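You operate a simulated robot arm through the tools that you are given. There is no shell and no other tool.

You run a simulated robot arm. Do the job below in one go: nothing can be reset, and whatever is moved stays where it is left.

JOB
Latch the cream tank's door and fill it till the level lamp lights.
Fine: shut the door, lock both latches, start the pump, and shut the fill lever at the end.

Only the result counts: the job must be done as asked and must still hold three seconds after the hand-in. Knocking over, shifting, dropping, spilling or breaking anything else fails it.

ROBOT AND FRAMES
A 7-joint arm with a fingered hand, fixed in place. Base frame: the origin is at the foot of the arm, x ahead of it, y to its left, z up. Readings come in mm, degrees, newtons and seconds.
Its first joint turns from -149.0 to 149.0 degrees. Payload 3.5 kg.
The tool frame sits at the grasp point between the pads (the TCP): z along the fingers, y along the line on which they close. The tips reach 30 mm beyond it. The gripper opens to 104 mm. The gripper's body begins 35 mm behind the TCP. The gripper is a hand of 4 fingers: y runs from the thumb to the fingers, the wrist lies at [-15, -110, -186] in the tool frame.
Orientation is told as [roll, pitch, yaw] about the base's x, y, z axes, in that order, counted from this pose: with the fingers straight down and the wrist toward the robot, the tool's x, y and z point along [0, 1, 0], [1, 0, 0] and [0, 0, -1] of the base frame.

CONTROLS
- The arm moves only by the tool drive_tool. Its argument "deltas" is a list of rows, each a list of 6 numbers: the shift along the base's x, y, z in mm, then the turn, a rotation vector about the base's x, y, z in degrees. In form: [[dx, dy, dz, wx, wy, wz], ...]. A call has 1 to 20 rows; each row is the pose to reach, as a shift and turn from the pose commanded when the call began. Rows are played at 5 a second. More than 50 mm and 8.6 degrees between two rows, and nothing of the call is played. Where a pose cannot be reached the arm comes as near as it can. A force on the tool above 40 N (or 10 N above the force at the start of the call, whichever is more), or a blocked arm, ends the call early, and 0.2 s more pass. In this call time passes only in rows, and 0.2 s behind the last. The reply holds the time, the measured pose of the TCP, the force on the tool along the base axes, the opening and the grip force, in the units named above and with some noise, with the torque about the TCP (base axes, N m) and any sound that the robot's microphone picked up.
- Cameras (640 x 400 px; columns grow to the right, rows downward): "scene" is fixed at [400.8, 649.2, 1626.9]; the picture's right is [-0.95, -0.31, 0.00], its down [-0.16, 0.49, -0.86] and it looks along [0.27, -0.81, -0.52] (base axes); focal length 303 px, centre (320, 200). "wrist" rides on the gripper at [61, -92, -130] in the tool frame; the picture's right is [-0.81, 0.28, -0.52], its down [-0.53, -0.71, 0.46] and it looks along [-0.24, 0.64, 0.72] (tool axes); focal length 275 px, centre (320, 200). There is no depth. A picture from a camera that has moved, and an enlarged one, comes with that camera's place and axes in the base frame and with its lens.
- grab_frame(camera): a new picture of that camera. It takes no simulated time.
- slide_trunk(by): slides the trunk up (or, below 0, down) by that many mm; the arm rides with it, the base frame stays. It gives what a move gives, with no picture.
- set_fingers(index, middle, ring, thumb_bend, thumb_turn): sets how far each is bent, from 0 (flat) to 100 (curled in); at 30 the hand is open as for a grip, at 70 the pads meet at the TCP. One left out holds its place. A second passes; each finger stops where it meets its share of the squeeze, and holds until it gets a number again. It is the only way to open and close the hand. It gives what a move gives, with no picture; readings hold the bend of each and the force on the fingers (four entries, about 0 where the hand has none), thumb and palm. thumb_turn goes from beside the hand (0) to across from the fingers (100), as for a grip.
- zoom(camera, box): a new picture of the part [left, top, right, bottom] of that camera's present view, enlarged. It takes no simulated time.
- hand_in(): hands the job in; it is judged then, once.

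Nothing tells you positions but the pictures and the camera data. Unless the task says otherwise, let go and move clear before handing in.

The tools are called as name(argument=value, ...) on one line, values as JSON. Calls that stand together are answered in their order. drive_tool: Moves the arm, as the interface text tells. Its arguments: {"type":"object","properties":{"deltas":{"type":"array","items":{"type":"array","items":{"type":"number"}}}},"required":["deltas"]} The other tools are called the same way: slide_trunk (by) slides the trunk up or down; set_fingers (index, middle, ring, thumb_bend, thumb_turn) moves the fingers one by one; grab_frame (camera) takes a picture; zoom (camera, box) takes an enlarged picture of a part of a camera's view; hand_in () hands the job in.

At the start:

```text
time: 0.0
eef_pos: [711.4, -325.5, 1480.3]
orientation: [0.0, 0.0, -0.1]
contact_force: [-0.8, 0.5, 0.0]
ft_torque: [0.0, 0.02, 0.01]
grip_width: 103.3
gripper_force: 0.0
shape: jaw
bend: [30.0, 30.0, 30.0, 30.0, 98.0]
finger forces: [0.0, 0.0, 0.0, 0.1, 0.0, 0.0]
trunk travel left (down, up): [-650.0, 60.0]
```

scene: 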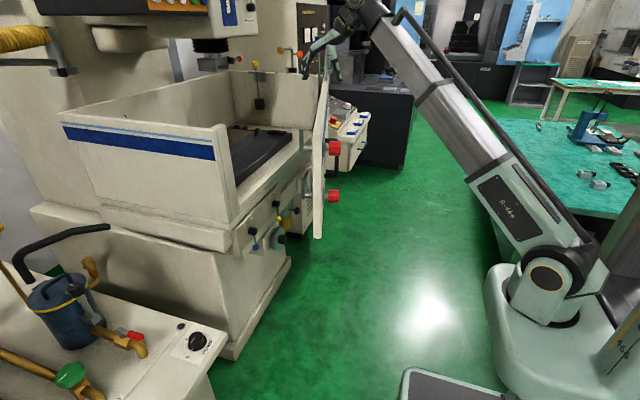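
wrist: 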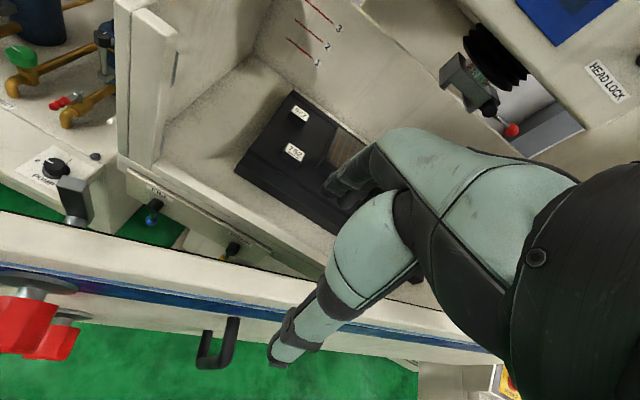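

I see a cream machine tank with an open door (two red latch knobs, a black handle), and a bench at the left with a pump, a red valve lever and a PUMP dial. I'll look closer before moving.

zoom(camera="scene", box=[200, 40, 400, 165])

zoom(camera="scene", box=[200, 140, 400, 265])

zoom(camera="scene", box=[0, 220, 240, 400])

zoom(camera="scene", box=[0, 0, 240, 150])

zoom(camera="wrist", box=[0, 0, 240, 150])

zoom(camera="wrist", box=[0, 150, 320, 350])

zoom(camera="wrist", box=[200, 0, 440, 150])

```text
3.20 times, centred on (300, 102) of scene
camera zoom: at [400.8, 649.2, 1626.9], right [-0.95, -0.31, 0.0], down [-0.16, 0.49, -0.86], along [0.27, -0.81, -0.52], focal length 968 px, centre (384, 512)
```

zoom: 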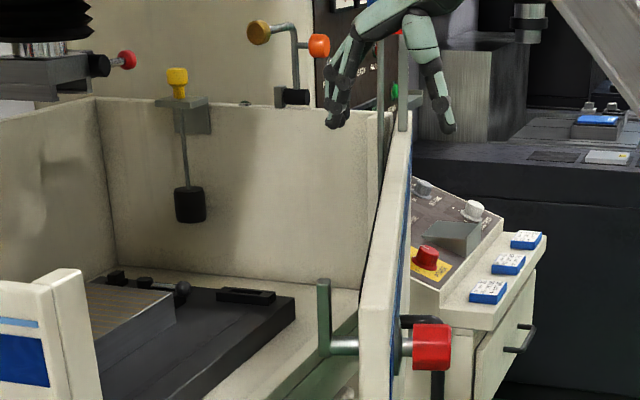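

```text
3.20 times, centred on (300, 202) of scene
camera zoom: at [400.8, 649.2, 1626.9], right [-0.95, -0.31, 0.0], down [-0.16, 0.49, -0.86], along [0.27, -0.81, -0.52], focal length 968 px, centre (384, 192)
```

zoom: 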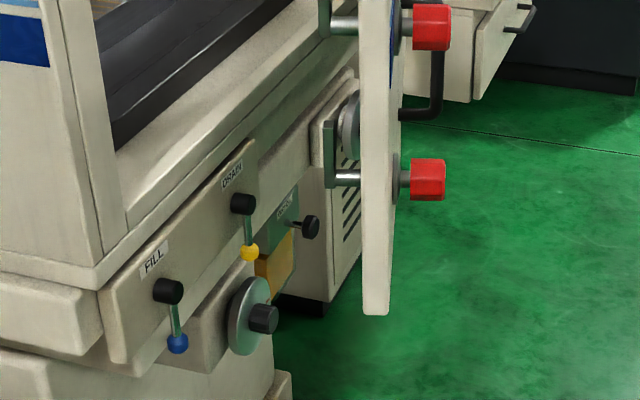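

```text
2.22 times, centred on (120, 310) of scene
camera zoom: at [400.8, 649.2, 1626.9], right [-0.95, -0.31, 0.0], down [-0.16, 0.49, -0.86], along [0.27, -0.81, -0.52], focal length 672 px, centre (764, -44)
```

zoom: 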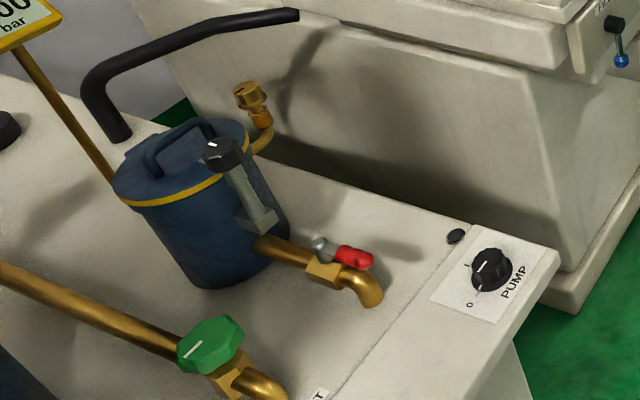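

```text
2.67 times, centred on (120, 75) of scene
camera zoom: at [400.8, 649.2, 1626.9], right [-0.95, -0.31, 0.0], down [-0.16, 0.49, -0.86], along [0.27, -0.81, -0.52], focal length 807 px, centre (853, 533)
```

zoom: 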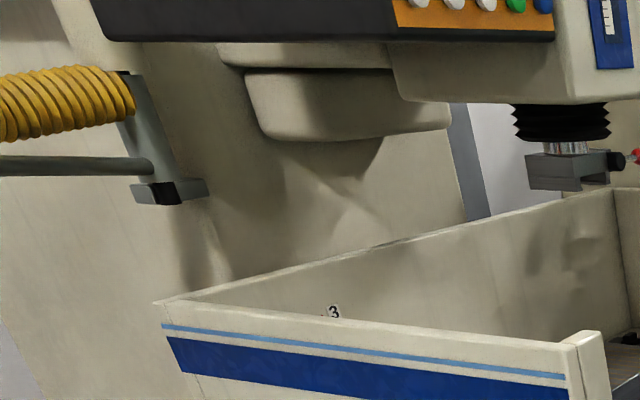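

```text
2.67 times, centred on (120, 75) of wrist
camera zoom: at [621.5, -265.6, 1612.3], right [0.27, -0.81, 0.52], down [-0.71, -0.53, -0.46], along [0.64, -0.24, -0.72], focal length 734 px, centre (853, 533)
```

zoom: 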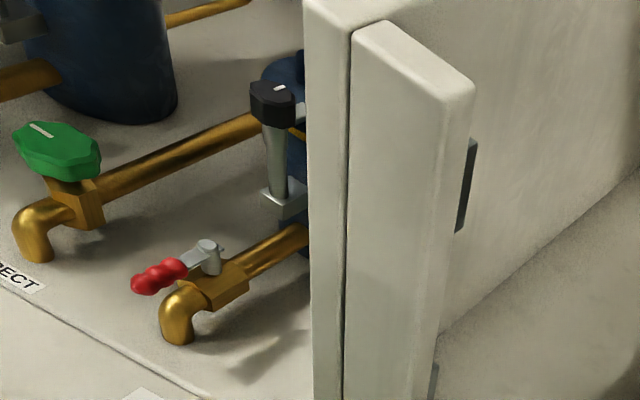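

```text
2.00 times, centred on (160, 250) of wrist
camera zoom: at [621.5, -265.6, 1612.3], right [0.27, -0.81, 0.52], down [-0.71, -0.53, -0.46], along [0.64, -0.24, -0.72], focal length 551 px, centre (640, 100)
```

zoom: 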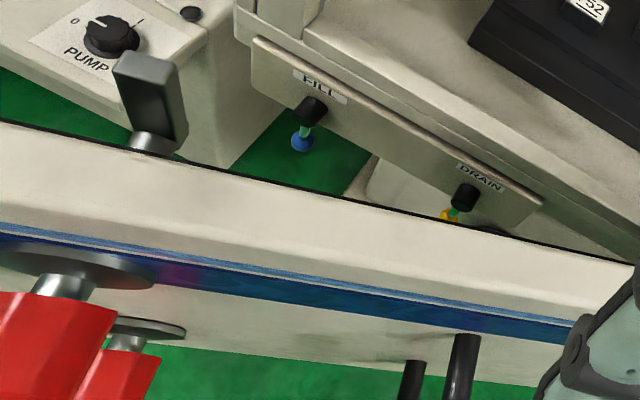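

```text
2.67 times, centred on (320, 75) of wrist
camera zoom: at [621.5, -265.6, 1612.3], right [0.27, -0.81, 0.52], down [-0.71, -0.53, -0.46], along [0.64, -0.24, -0.72], focal length 734 px, centre (320, 533)
```

zoom: 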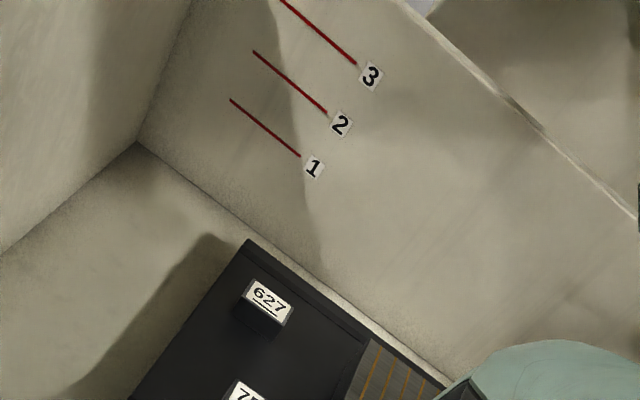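

I place the upper red latch knob near [627,-174,1280], the lower near [628,-174,1122], FILL hub near [915,-115,962], DRAIN hub near [917,-316,953], and the PUMP dial near [978,197,712]. I still need to find the level lamp and details, so I'll look more.

zoom(camera="scene", box=[140, 0, 340, 125])

zoom(camera="scene", box=[270, 60, 370, 122])

zoom(camera="scene", box=[280, 110, 380, 172])

zoom(camera="scene", box=[210, 180, 310, 242])

zoom(camera="scene", box=[140, 300, 240, 362])

zoom(camera="wrist", box=[400, 0, 640, 150])

zoom(camera="wrist", box=[0, 130, 160, 230])

zoom(camera="wrist", box=[120, 160, 280, 260])

```text
3.20 times, centred on (240, 62) of scene
camera zoom: at [400.8, 649.2, 1626.9], right [-0.95, -0.31, 0.0], down [-0.16, 0.49, -0.86], along [0.27, -0.81, -0.52], focal length 968 px, centre (576, 640)
```

zoom: 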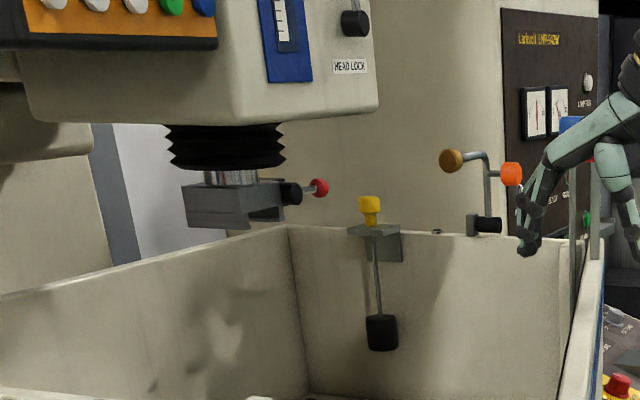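

```text
6.40 times, centred on (320, 91) of scene
camera zoom: at [400.8, 649.2, 1626.9], right [-0.95, -0.31, 0.0], down [-0.16, 0.49, -0.86], along [0.27, -0.81, -0.52], focal length 1936 px, centre (320, 898)
```

zoom: 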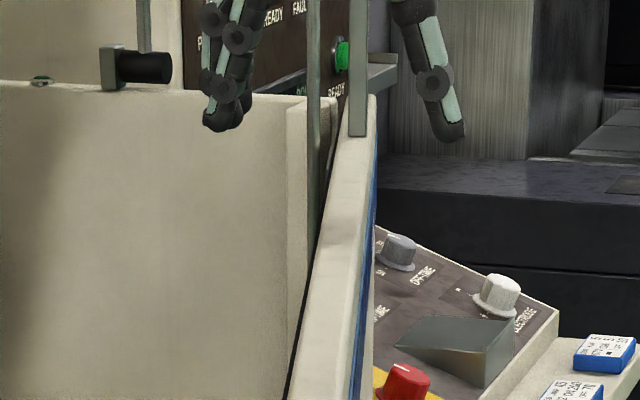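

```text
6.40 times, centred on (330, 141) of scene
camera zoom: at [400.8, 649.2, 1626.9], right [-0.95, -0.31, 0.0], down [-0.16, 0.49, -0.86], along [0.27, -0.81, -0.52], focal length 1936 px, centre (256, 578)
```

zoom: 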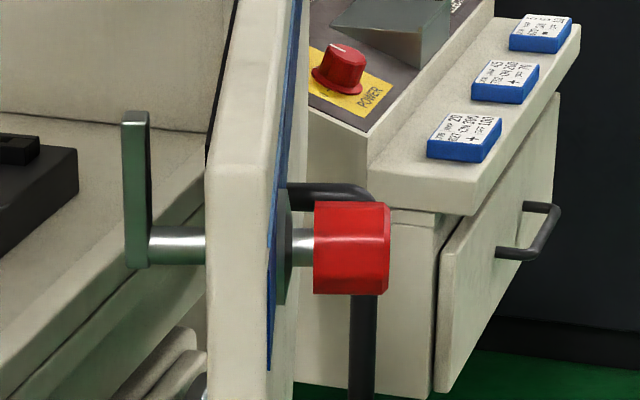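

```text
6.40 times, centred on (260, 211) of scene
camera zoom: at [400.8, 649.2, 1626.9], right [-0.95, -0.31, 0.0], down [-0.16, 0.49, -0.86], along [0.27, -0.81, -0.52], focal length 1936 px, centre (704, 130)
```

zoom: 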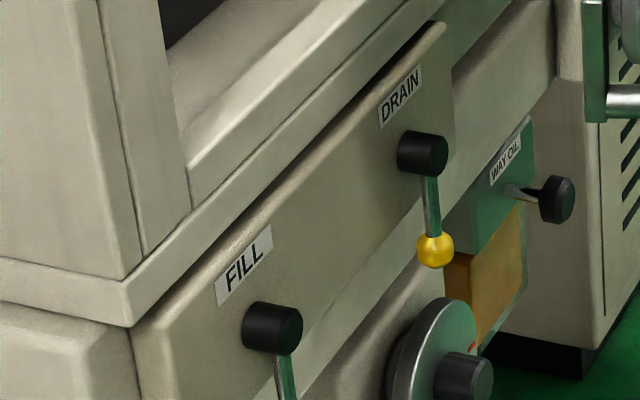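

```text
6.40 times, centred on (190, 331) of scene
camera zoom: at [400.8, 649.2, 1626.9], right [-0.95, -0.31, 0.0], down [-0.16, 0.49, -0.86], along [0.27, -0.81, -0.52], focal length 1936 px, centre (1152, -638)
```

zoom: 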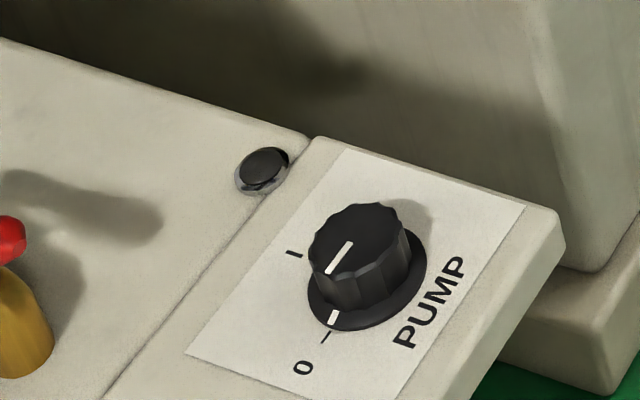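

```text
2.67 times, centred on (520, 75) of wrist
camera zoom: at [621.5, -265.6, 1612.3], right [0.27, -0.81, 0.52], down [-0.71, -0.53, -0.46], along [0.64, -0.24, -0.72], focal length 734 px, centre (-213, 533)
```

zoom: 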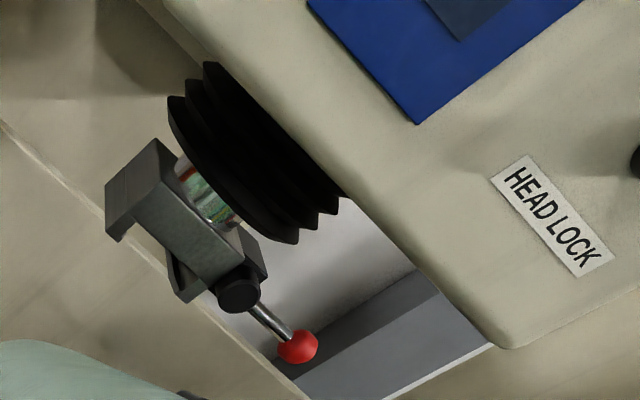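

```text
4.00 times, centred on (80, 180) of wrist
camera zoom: at [621.5, -265.6, 1612.3], right [0.27, -0.81, 0.52], down [-0.71, -0.53, -0.46], along [0.64, -0.24, -0.72], focal length 1101 px, centre (1280, 280)
```

zoom: 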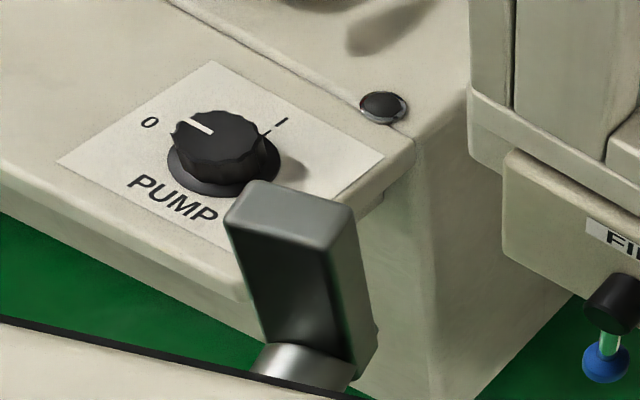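

```text
4.00 times, centred on (200, 210) of wrist
camera zoom: at [621.5, -265.6, 1612.3], right [0.27, -0.81, 0.52], down [-0.71, -0.53, -0.46], along [0.64, -0.24, -0.72], focal length 1101 px, centre (800, 160)
```

zoom: 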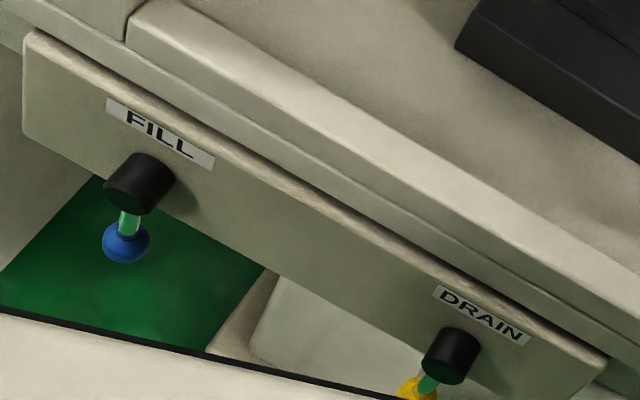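

The pump dial reads 0, both levers hang down, and the latch tongues stand up on the door's inside. Next I'll look closely for the lamp candidates (rim, panel, bench).

zoom(camera="scene", box=[256, 60, 296, 85])

zoom(camera="scene", box=[290, 0, 354, 40])

zoom(camera="scene", box=[300, 40, 348, 70])

zoom(camera="scene", box=[0, 330, 112, 400])

zoom(camera="scene", box=[170, 310, 210, 335])

zoom(camera="scene", box=[220, 190, 320, 252])

```text
16.00 times, centred on (276, 72) of scene
camera zoom: at [400.8, 649.2, 1626.9], right [-0.95, -0.31, 0.0], down [-0.16, 0.49, -0.86], along [0.27, -0.81, -0.52], focal length 4841 px, centre (1024, 2240)
```

zoom: 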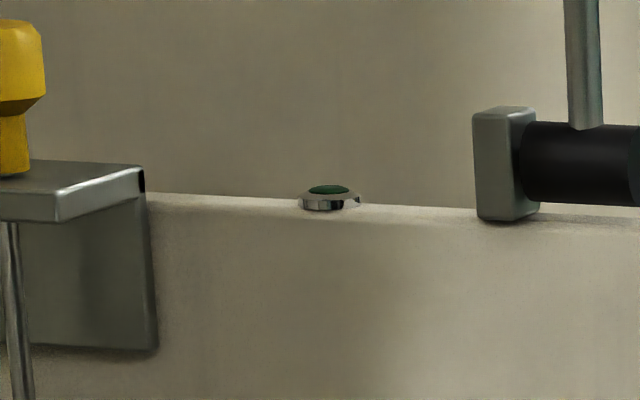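

```text
10.00 times, centred on (322, 20) of scene
camera zoom: at [400.8, 649.2, 1626.9], right [-0.95, -0.31, 0.0], down [-0.16, 0.49, -0.86], along [0.27, -0.81, -0.52], focal length 3026 px, centre (300, 2000)
```

zoom: 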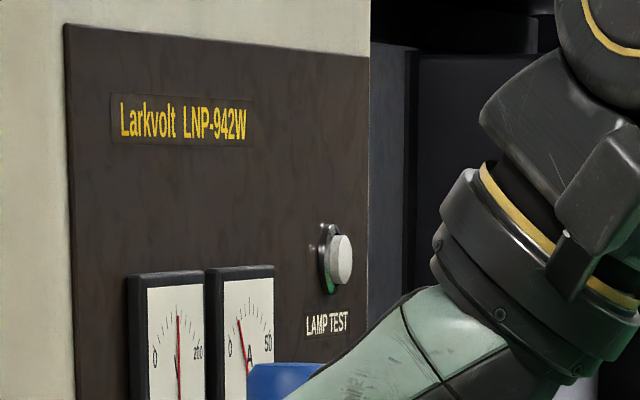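

```text
13.33 times, centred on (324, 55) of scene
camera zoom: at [400.8, 649.2, 1626.9], right [-0.95, -0.31, 0.0], down [-0.16, 0.49, -0.86], along [0.27, -0.81, -0.52], focal length 4034 px, centre (267, 2133)
```

zoom: 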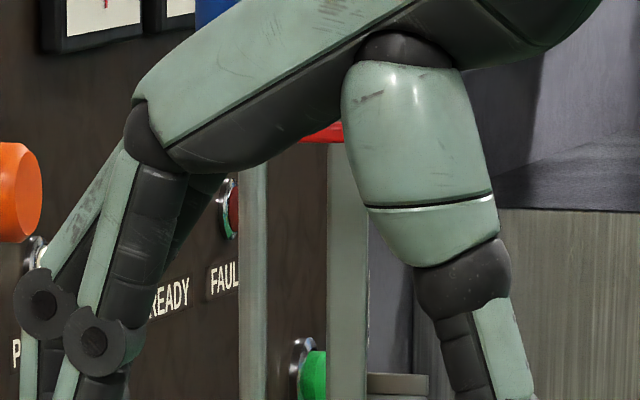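

```text
5.71 times, centred on (56, 365) of scene
camera zoom: at [400.8, 649.2, 1626.9], right [-0.95, -0.31, 0.0], down [-0.16, 0.49, -0.86], along [0.27, -0.81, -0.52], focal length 1729 px, centre (1829, -743)
```

zoom: 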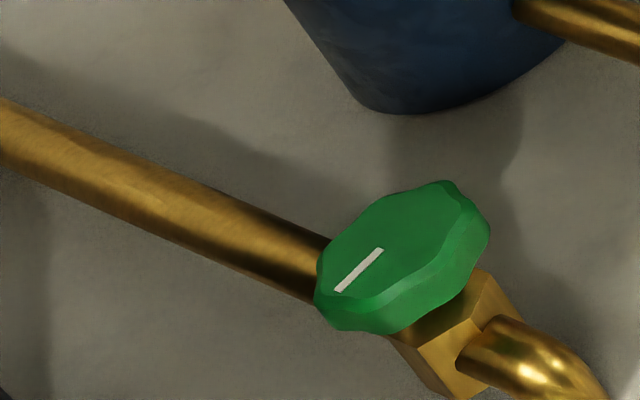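

```text
16.00 times, centred on (190, 322) of scene
camera zoom: at [400.8, 649.2, 1626.9], right [-0.95, -0.31, 0.0], down [-0.16, 0.49, -0.86], along [0.27, -0.81, -0.52], focal length 4841 px, centre (2400, -1760)
```

zoom: 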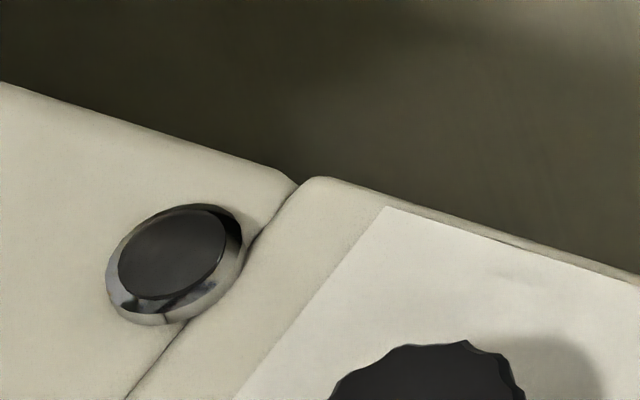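

```text
6.40 times, centred on (270, 221) of scene
camera zoom: at [400.8, 649.2, 1626.9], right [-0.95, -0.31, 0.0], down [-0.16, 0.49, -0.86], along [0.27, -0.81, -0.52], focal length 1936 px, centre (640, 66)
```

zoom: 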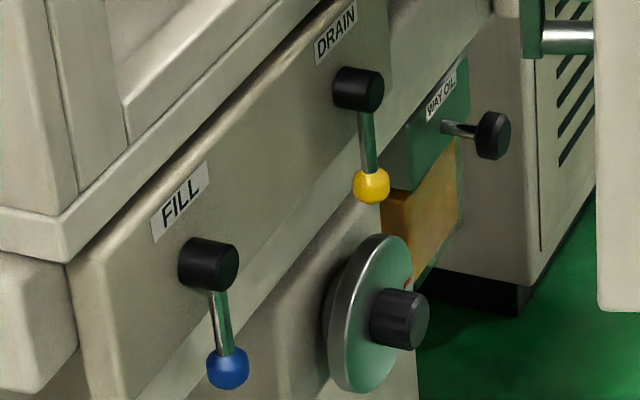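

The little green-lensed lamp on the tank's back rim looks like the level lamp, and a dark lamp sits beside the pump dial. I'll first draw the hand back toward the robot to see the door's outer side and measure it better.

drive_tool(deltas=[[-20, 15, 0, 0, -4, 0], [-45, 30, 0, 0, -8, 0], [-70, 45, 0, 0, -12, 0], [-95, 60, 0, 0, -16, 0], [-120, 80, 0, 0, -20, 0], [-140, 100, 0, 0, -24, 0], [-150, 120, 0, 0, -28, 0], [-150, 140, 0, 0, -30, 0]])

grab_frame(camera="wrist")

grab_frame(camera="scene")

```text
time: 1.8
eef_pos: [561.1, -184.5, 1481.7]
orientation: [0.0, -30.1, -0.1]
contact_force: [0.4, 0.8, 0.2]
ft_torque: [0.01, 0.05, 0.03]
grip_width: 104.0
gripper_force: 0.0
shape: jaw
bend: [30.0, 30.0, 30.0, 30.0, 98.0]
finger forces: [0.1, 0.1, 0.0, 0.1, 0.0, 0.0]
trunk travel left (down, up): [-650.0, 60.0]
```

```text
taken
camera wrist: at [418.0, -124.6, 1549.1], right [-0.02, -0.81, 0.58], down [-0.39, -0.53, -0.75], along [0.92, -0.24, -0.3], focal length 275 px, centre (320, 200)
```

wrist: 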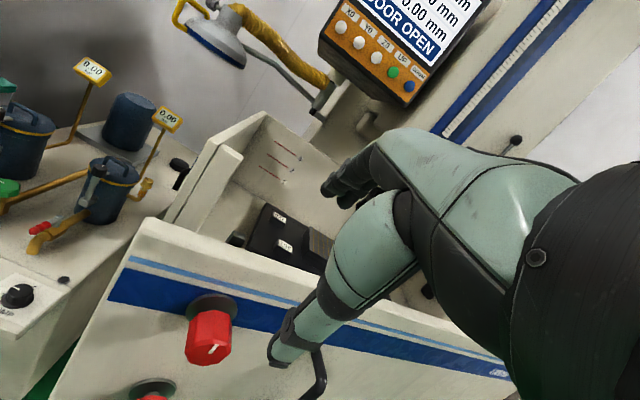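

```text
taken
```

scene: 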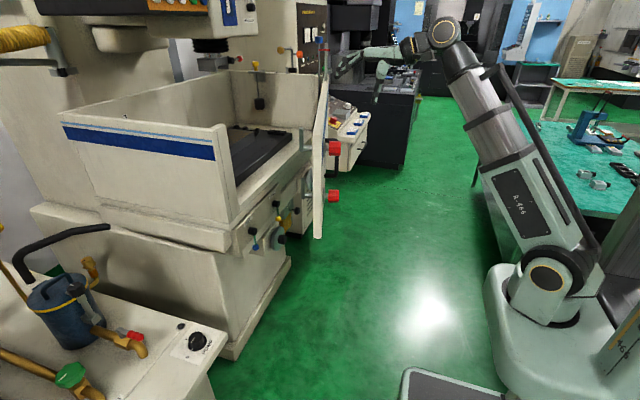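

The wrist view now shows the door's outer face and a display reading "DOOR OPEN". I'll zoom in on the knob, display and door corner.

zoom(camera="wrist", box=[300, 0, 500, 125])

zoom(camera="wrist", box=[120, 275, 320, 400])

zoom(camera="wrist", box=[100, 100, 340, 250])

zoom(camera="scene", box=[290, 20, 410, 95])

```text
3.20 times, centred on (400, 62) of wrist
camera zoom: at [418.0, -124.6, 1549.1], right [-0.02, -0.81, 0.58], down [-0.39, -0.53, -0.75], along [0.92, -0.24, -0.3], focal length 881 px, centre (64, 640)
```

zoom: 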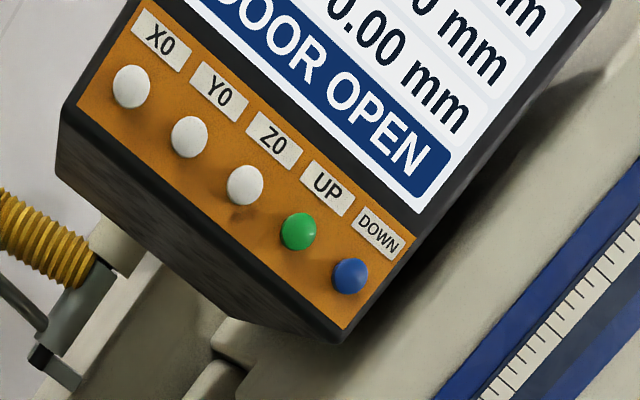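

```text
3.20 times, centred on (220, 338) of wrist
camera zoom: at [418.0, -124.6, 1549.1], right [-0.02, -0.81, 0.58], down [-0.39, -0.53, -0.75], along [0.92, -0.24, -0.3], focal length 881 px, centre (640, -240)
```

zoom: 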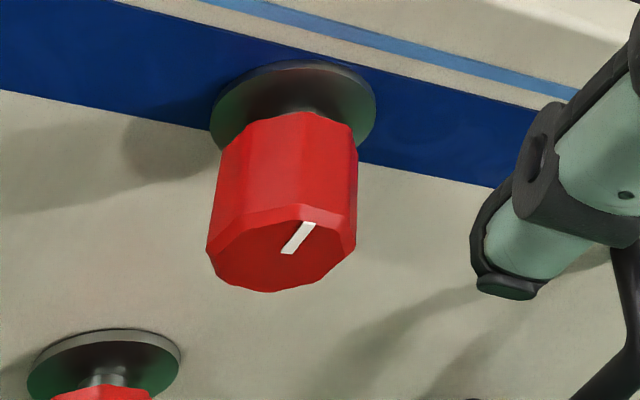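

```text
2.67 times, centred on (220, 175) of wrist
camera zoom: at [418.0, -124.6, 1549.1], right [-0.02, -0.81, 0.58], down [-0.39, -0.53, -0.75], along [0.92, -0.24, -0.3], focal length 734 px, centre (587, 267)
```

zoom: 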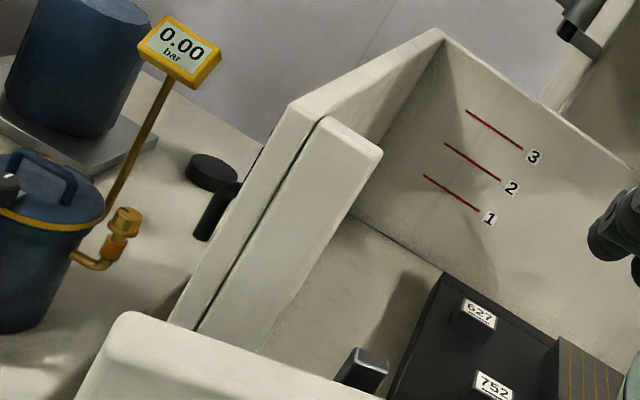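

```text
5.33 times, centred on (350, 58) of scene
camera zoom: at [400.8, 649.2, 1626.9], right [-0.95, -0.31, 0.0], down [-0.16, 0.49, -0.86], along [0.27, -0.81, -0.52], focal length 1614 px, centre (160, 960)
```

zoom: 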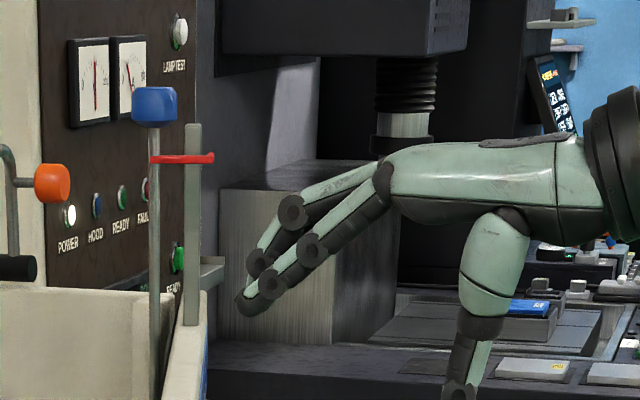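

I see a rod with a blue knob and a red clip near the hinge end of the door; I want to know whether it is a door stay. Zooming there.

zoom(camera="scene", box=[305, 30, 345, 55])

zoom(camera="scene", box=[305, 55, 345, 80])

zoom(camera="scene", box=[305, 75, 345, 100])

```text
16.00 times, centred on (325, 42) of scene
camera zoom: at [400.8, 649.2, 1626.9], right [-0.95, -0.31, 0.0], down [-0.16, 0.49, -0.86], along [0.27, -0.81, -0.52], focal length 4841 px, centre (240, 2720)
```

zoom: 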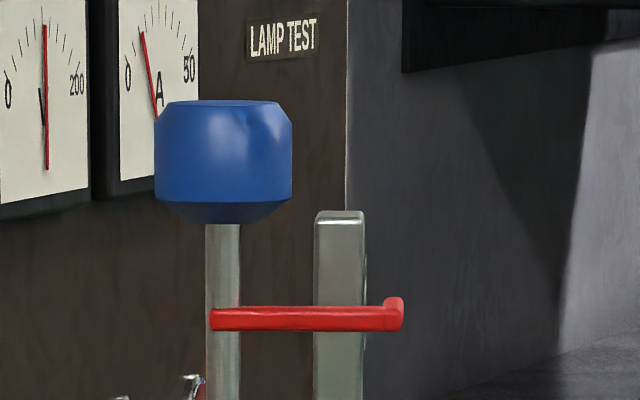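

```text
16.00 times, centred on (325, 68) of scene
camera zoom: at [400.8, 649.2, 1626.9], right [-0.95, -0.31, 0.0], down [-0.16, 0.49, -0.86], along [0.27, -0.81, -0.52], focal length 4841 px, centre (240, 2320)
```

zoom: 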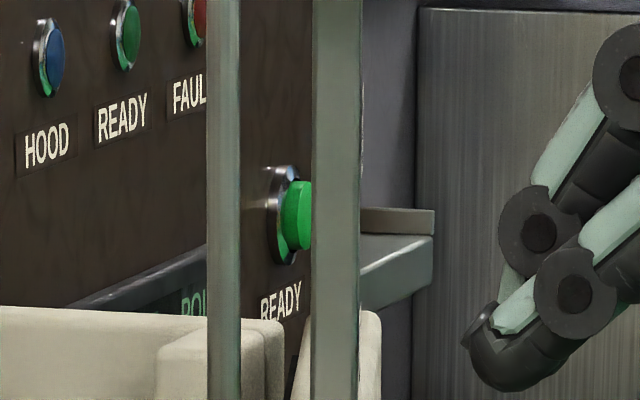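

```text
16.00 times, centred on (325, 88) of scene
camera zoom: at [400.8, 649.2, 1626.9], right [-0.95, -0.31, 0.0], down [-0.16, 0.49, -0.86], along [0.27, -0.81, -0.52], focal length 4841 px, centre (240, 2000)
```

zoom: 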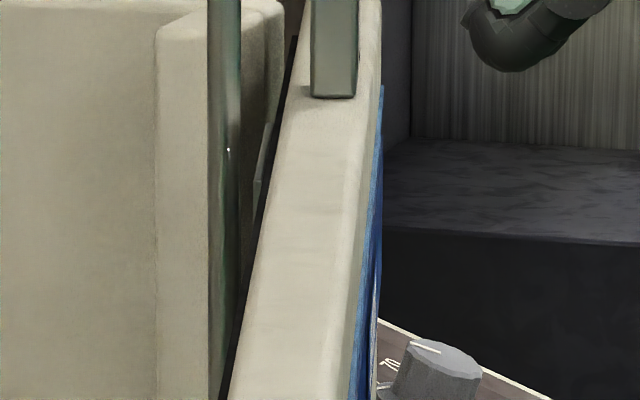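

There's a rod with a blue knob and a red crossbar hooked over a post at the hinge end of the door, possibly a door stay. I'll swing the wrist camera toward it for a better look before pushing the door.

drive_tool(deltas=[[-20, -35, 0, 0, 0, -6], [-40, -70, 0, 0, 0, -12], [-60, -105, 0, 0, 0, -18], [-80, -140, 0, 0, 0, -24], [-100, -175, 10, 0, 0, -30], [-120, -210, 20, 0, 0, -36], [-140, -245, 30, 0, 0, -42], [-150, -270, 40, 0, 0, -48]])

grab_frame(camera="wrist")

grab_frame(camera="scene")

```text
time: 3.6
eef_pos: [418.9, -463.7, 1510.2]
orientation: [0.0, -30.0, -48.2]
contact_force: [-1.1, -0.5, 0.4]
ft_torque: [0.0, -0.04, -0.04]
grip_width: 103.7
gripper_force: 0.0
shape: jaw
bend: [30.0, 30.0, 30.0, 30.0, 98.0]
finger forces: [0.0, 0.0, 0.0, 0.1, 0.1, 0.0]
out of reach, approached as far as the arm can: row 1, 2, 3, 4, 5, 6, 7, 8
trunk travel left (down, up): [-650.0, 60.0]
```

```text
taken
camera wrist: at [368.8, -316.3, 1579.8], right [-0.62, -0.53, 0.58], down [-0.66, -0.07, -0.75], along [0.43, -0.85, -0.3], focal length 275 px, centre (320, 200)
```

wrist: 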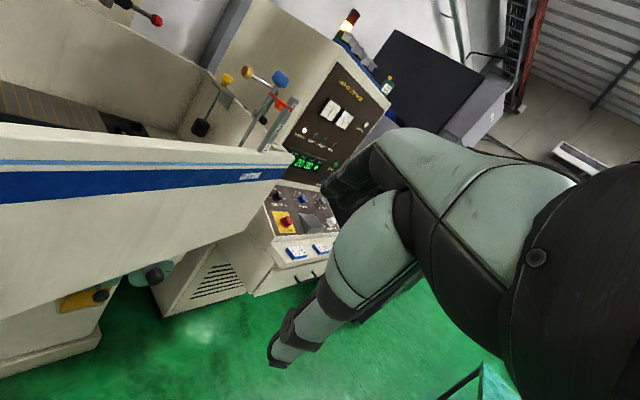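

```text
taken
```

scene: 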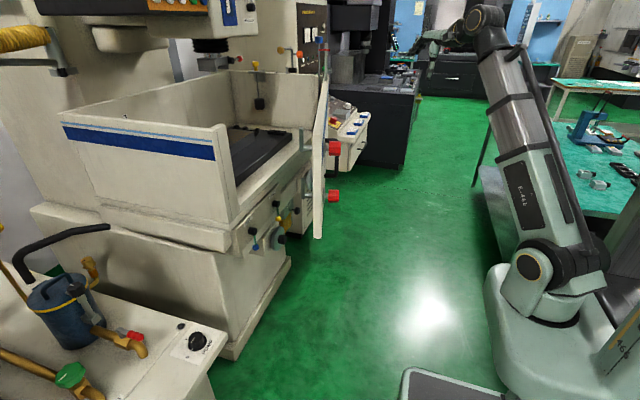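

Now the hinge end is visible, with the rod and red clip. Zooming there.

zoom(camera="wrist", box=[190, 50, 350, 150])

zoom(camera="wrist", box=[240, 60, 304, 100])

zoom(camera="wrist", box=[240, 90, 320, 140])

```text
4.00 times, centred on (270, 100) of wrist
camera zoom: at [368.8, -316.3, 1579.8], right [-0.62, -0.53, 0.58], down [-0.66, -0.07, -0.75], along [0.43, -0.85, -0.3], focal length 1101 px, centre (520, 600)
```

zoom: 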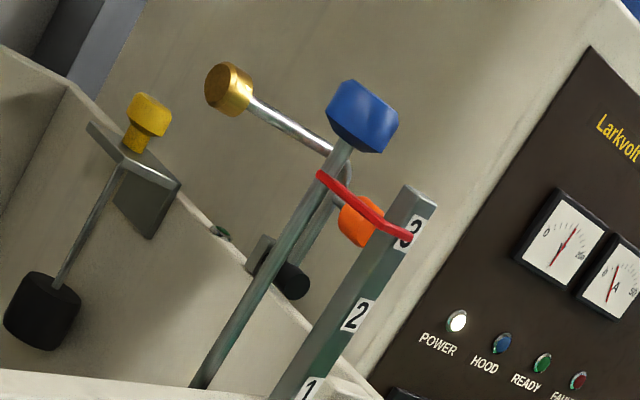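

```text
10.00 times, centred on (272, 80) of wrist
camera zoom: at [368.8, -316.3, 1579.8], right [-0.62, -0.53, 0.58], down [-0.66, -0.07, -0.75], along [0.43, -0.85, -0.3], focal length 2753 px, centre (800, 1400)
```

zoom: 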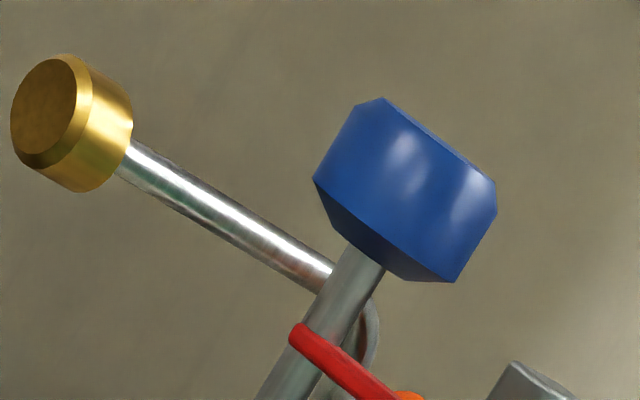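

```text
8.00 times, centred on (280, 115) of wrist
camera zoom: at [368.8, -316.3, 1579.8], right [-0.62, -0.53, 0.58], down [-0.66, -0.07, -0.75], along [0.43, -0.85, -0.3], focal length 2202 px, centre (640, 880)
```

zoom: 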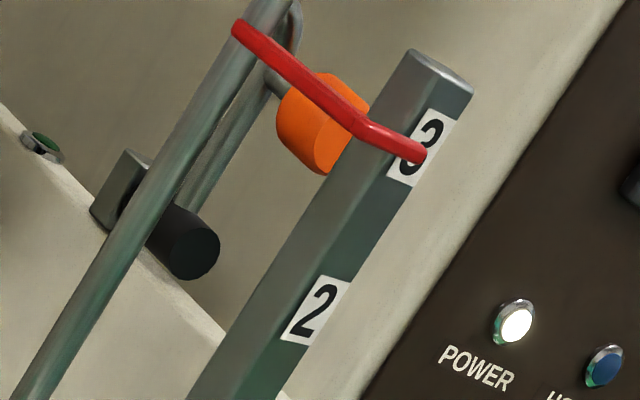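

The rod is the tank's level standpipe with a 1-2-3 scale, not a door stay, so I leave it alone. The door is hinged near [910,-1000] and stands about 15° open; I'll drop the trunk for better reach and turn the hand to point forward for pushing.

slide_trunk(by=-200)

drive_tool(deltas=[[10, 25, 5, 0, 0, 6], [20, 50, 10, 0, 0, 12], [30, 75, 15, 0, 0, 18], [40, 100, 20, 0, 0, 24], [50, 125, 20, 0, 0, 30], [60, 150, 20, 0, 0, 36], [70, 175, 20, 0, 0, 42], [80, 200, 20, 0, 0, 48]])

grab_frame(camera="scene")

```text
time: 5.8
eef_pos: [419.6, -464.3, 1310.9]
orientation: [0.0, -30.0, -48.1]
contact_force: [-0.1, -0.4, -0.2]
ft_torque: [0.01, 0.02, 0.0]
grip_width: 103.6
gripper_force: 0.0
shape: jaw
bend: [30.0, 30.0, 30.0, 30.0, 98.0]
finger forces: [0.1, 0.1, 0.0, 0.0, 0.0, 0.0]
trunk travel left (down, up): [-450.0, 260.0]
```

```text
time: 7.6
eef_pos: [513.9, -281.6, 1308.7]
orientation: [0.1, -30.1, 0.1]
contact_force: [-0.2, 0.5, 0.3]
ft_torque: [0.01, 0.0, -0.01]
grip_width: 103.8
gripper_force: 0.1
shape: jaw
bend: [30.0, 30.0, 30.0, 30.0, 98.0]
finger forces: [0.0, 0.0, 0.1, 0.0, 0.0, 0.0]
out of reach, approached as far as the arm can: row 1, 2, 3, 4, 5, 6, 7, 8
trunk travel left (down, up): [-450.0, 260.0]
```

```text
taken
```

scene: 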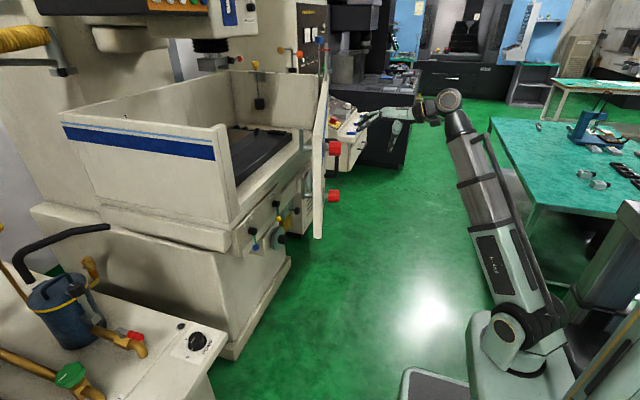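

The arm is at its inner reach limit here. I'll move slightly out and pitch the hand forward so the fingers point at the door.

drive_tool(deltas=[[20, 0, 0, 0, -6, 0], [40, 0, 0, 0, -12, 0], [55, 0, 0, 0, -18, 0], [60, 0, 0, 0, -24, 0], [60, 0, 0, 0, -30, 0], [60, 0, 0, 0, -36, 0], [60, 0, 0, 0, -42, 0], [60, 0, 0, 0, -48, 0], [60, 0, 0, 0, -54, 0], [60, 0, 0, 0, -60, 0]])

grab_frame(camera="wrist")

grab_frame(camera="scene")

```text
time: 9.8
eef_pos: [573.3, -281.7, 1309.3]
orientation: [135.7, -89.9, -135.8]
contact_force: [0.2, 0.9, -0.1]
ft_torque: [0.01, -0.03, 0.01]
grip_width: 103.9
gripper_force: 0.1
shape: jaw
bend: [30.0, 30.0, 30.0, 30.0, 98.0]
finger forces: [0.0, 0.0, 0.0, 0.0, 0.0, 0.0]
trunk travel left (down, up): [-450.0, 260.0]
```

```text
taken
camera wrist: at [444.8, -221.1, 1219.8], right [-0.52, -0.81, 0.27], down [0.46, -0.53, -0.71], along [0.72, -0.25, 0.65], focal length 275 px, centre (320, 200)
```

wrist: 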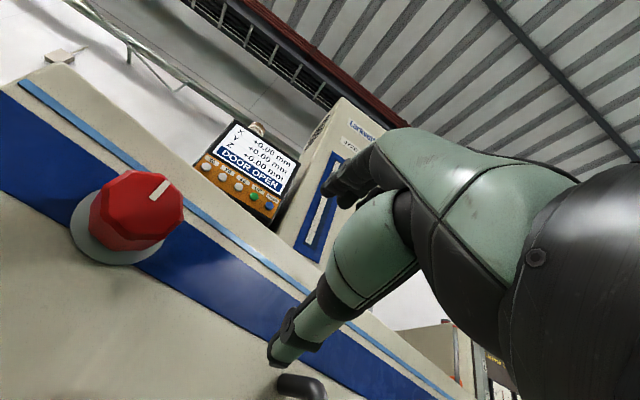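

```text
taken
```

scene: 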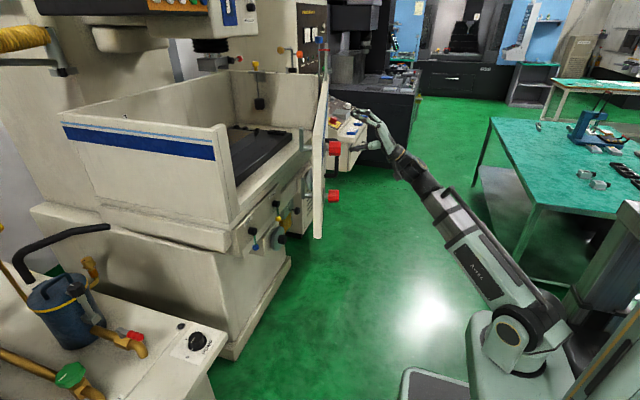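

The hand now points at the door, between the upper latch knob and the handle. I'll close the fingers into a firm beak and then push the door along +x.

set_fingers(index=75, middle=75, ring=75, thumb_bend=70)

zoom(camera="wrist", box=[200, 100, 520, 300])

zoom(camera="scene", box=[300, 80, 460, 180])

```text
time: 10.8
eef_pos: [574.4, -282.3, 1309.7]
orientation: [130.2, -90.0, -130.2]
contact_force: [-0.7, 0.4, 0.4]
ft_torque: [0.02, 0.01, -0.01]
grip_width: 0.0
gripper_force: 0.2
shape: fingers
bend: [74.0, 75.0, 75.0, 68.0, 97.0]
finger forces: [0.0, 0.0, 0.1, 0.0, 0.0, 0.0]
trunk travel left (down, up): [-450.0, 260.0]
```

```text
2.00 times, centred on (360, 200) of wrist
camera zoom: at [444.6, -221.1, 1219.9], right [-0.52, -0.81, 0.27], down [0.46, -0.53, -0.71], along [0.72, -0.24, 0.64], focal length 551 px, centre (240, 200)
```

zoom: 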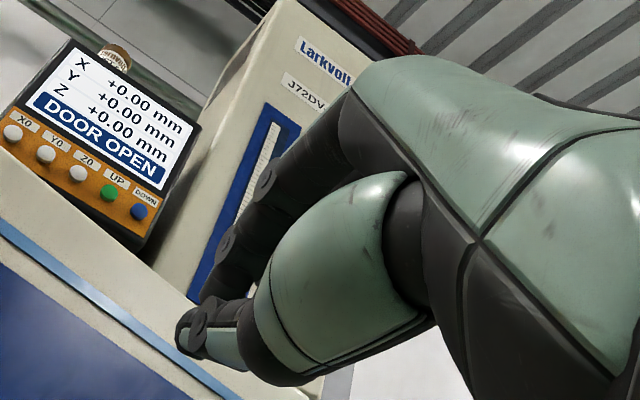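

```text
4.00 times, centred on (380, 130) of scene
camera zoom: at [400.8, 649.2, 1626.9], right [-0.95, -0.31, 0.0], down [-0.16, 0.49, -0.86], along [0.27, -0.81, -0.52], focal length 1210 px, centre (80, 480)
```

zoom: 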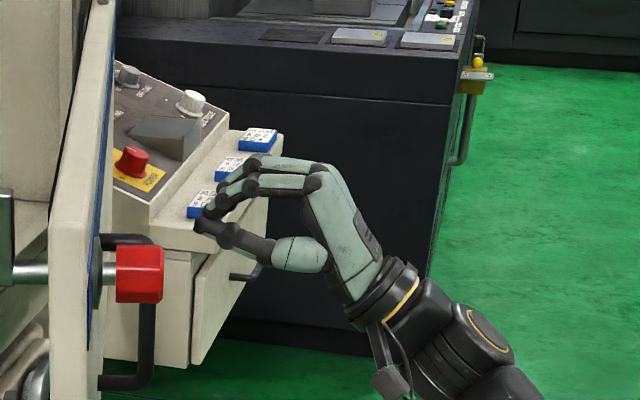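

The beak is formed and the door face should be about 65 mm ahead. Pushing forward in small steps.

drive_tool(deltas=[[15, 0, 0, 0, 0, 0], [30, 0, 0, 0, 0, 0], [45, 0, 0, 0, 0, 0], [60, 0, 0, 0, 0, 0], [70, 0, 0, 0, 0, 0], [80, 0, 0, 0, 0, 0], [90, 0, 0, 0, 0, 0], [100, 0, 0, 0, 0, 0]])

zoom(camera="scene", box=[260, 60, 420, 160])

grab_frame(camera="wrist")

```text
time: 12.6
eef_pos: [674.7, -281.1, 1309.9]
orientation: [97.5, -90.0, -97.6]
contact_force: [-0.4, 0.1, 0.3]
ft_torque: [-0.02, 0.01, -0.01]
grip_width: 0.3
gripper_force: 0.0
shape: fingers
bend: [74.0, 75.0, 75.0, 68.0, 97.0]
finger forces: [0.0, 0.1, 0.1, 0.0, 0.0, 0.0]
trunk travel left (down, up): [-450.0, 260.0]
```

```text
4.00 times, centred on (340, 110) of scene
camera zoom: at [400.8, 649.2, 1626.9], right [-0.95, -0.31, 0.0], down [-0.16, 0.49, -0.86], along [0.27, -0.81, -0.52], focal length 1210 px, centre (240, 560)
```

zoom: 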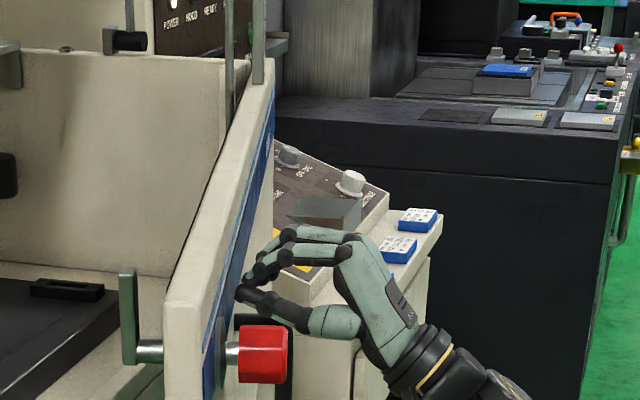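

```text
taken
camera wrist: at [545.6, -220.7, 1219.0], right [-0.52, -0.81, 0.28], down [0.46, -0.53, -0.71], along [0.72, -0.24, 0.64], focal length 275 px, centre (320, 200)
```

wrist: 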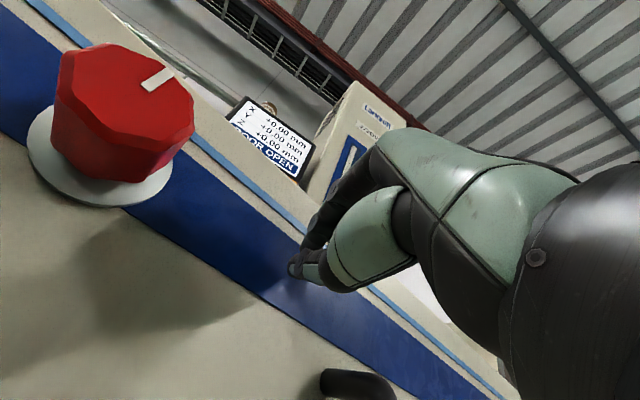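

The door is already swinging with hardly any force. I'll continue pushing toward closed.

drive_tool(deltas=[[12, 2, 0, 0, 0, 0], [24, 4, 0, 0, 0, 0], [36, 6, 0, 0, 0, 0], [48, 8, 0, 0, 0, 0], [60, 9, 0, 0, 0, 0], [72, 11, 0, 0, 0, 0], [84, 12, 0, 0, 0, 0], [96, 14, 0, 0, 0, 0], [108, 15, 0, 0, 0, 0], [120, 16, 0, 0, 0, 0]])

zoom(camera="scene", box=[200, 60, 400, 185])

grab_frame(camera="wrist")

```text
time: 14.8
eef_pos: [794.4, -263.4, 1310.1]
orientation: [66.9, -89.9, -66.8]
contact_force: [-0.2, 0.6, -0.1]
ft_torque: [-0.01, 0.01, -0.01]
grip_width: 0.2
gripper_force: 0.0
shape: fingers
bend: [74.0, 75.0, 75.0, 68.0, 97.0]
finger forces: [0.1, 0.0, 0.0, 0.0, 0.1, 0.0]
trunk travel left (down, up): [-450.0, 260.0]
```

```text
3.20 times, centred on (300, 122) of scene
camera zoom: at [400.8, 649.2, 1626.9], right [-0.95, -0.31, 0.0], down [-0.16, 0.49, -0.86], along [0.27, -0.81, -0.52], focal length 968 px, centre (384, 448)
```

zoom: 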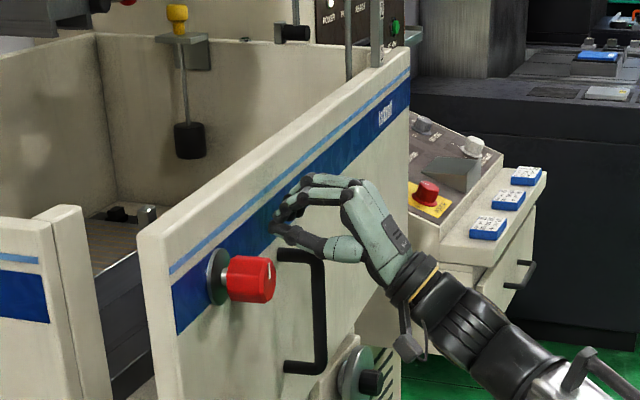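

```text
taken
camera wrist: at [664.6, -204.4, 1220.0], right [-0.52, -0.81, 0.27], down [0.46, -0.53, -0.71], along [0.72, -0.24, 0.64], focal length 275 px, centre (320, 200)
```

wrist: 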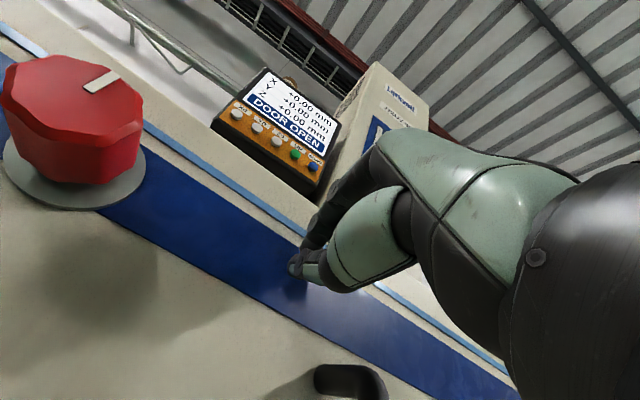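

Door is about two thirds shut and moving smoothly. Continuing in 8 mm steps until it seats.

drive_tool(deltas=[[8, 0, 0, 0, 0, 0], [16, 1, 0, 0, 0, 0], [24, 1, 0, 0, 0, 0], [32, 2, 0, 0, 0, 0], [40, 2, 0, 0, 0, 0], [48, 3, 0, 0, 0, 0], [56, 3, 0, 0, 0, 0], [64, 4, 0, 0, 0, 0], [72, 4, 0, 0, 0, 0], [80, 4, 0, 0, 0, 0], [88, 4, 0, 0, 0, 0], [96, 4, 0, 0, 0, 0]])

zoom(camera="scene", box=[200, 60, 400, 185])

grab_frame(camera="wrist")

```text
time: 17.1
eef_pos: [868.1, -261.7, 1311.5]
orientation: [170.3, -89.6, -170.2]
contact_force: [-26.2, -1.2, -5.2]
ft_torque: [-0.04, 0.6, 0.21]
grip_width: 0.0
gripper_force: 13.0
shape: fingers
bend: [75.0, 75.0, 75.0, 69.0, 97.0]
finger forces: [0.0, 0.1, 0.0, 0.1, 26.4, 0.0]
trunk travel left (down, up): [-450.0, 260.0]
stopped in row 11: the force on the tool passed its limit at 48 N (the readings are from after the stop); the commanded pose is now the measured one
```

```text
3.20 times, centred on (300, 122) of scene
camera zoom: at [400.8, 649.2, 1626.9], right [-0.95, -0.31, 0.0], down [-0.16, 0.49, -0.86], along [0.27, -0.81, -0.52], focal length 968 px, centre (384, 448)
```

zoom: 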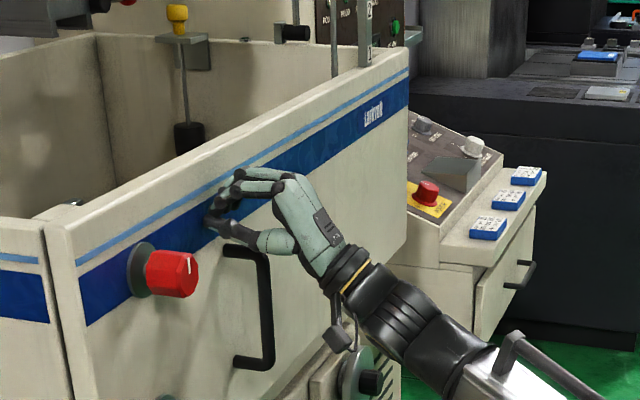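

```text
taken
camera wrist: at [738.8, -201.0, 1221.1], right [-0.52, -0.81, 0.27], down [0.46, -0.53, -0.71], along [0.72, -0.24, 0.65], focal length 275 px, centre (320, 200)
```

wrist: 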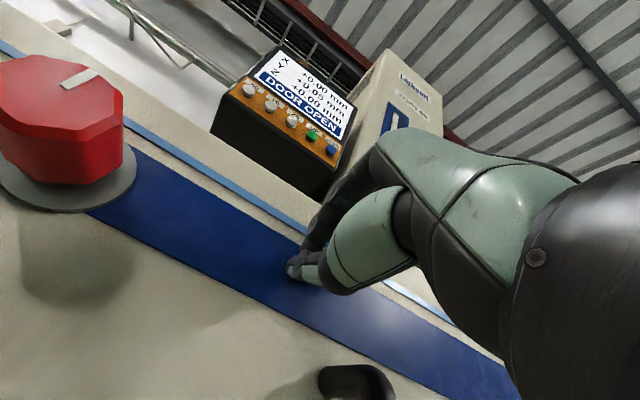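

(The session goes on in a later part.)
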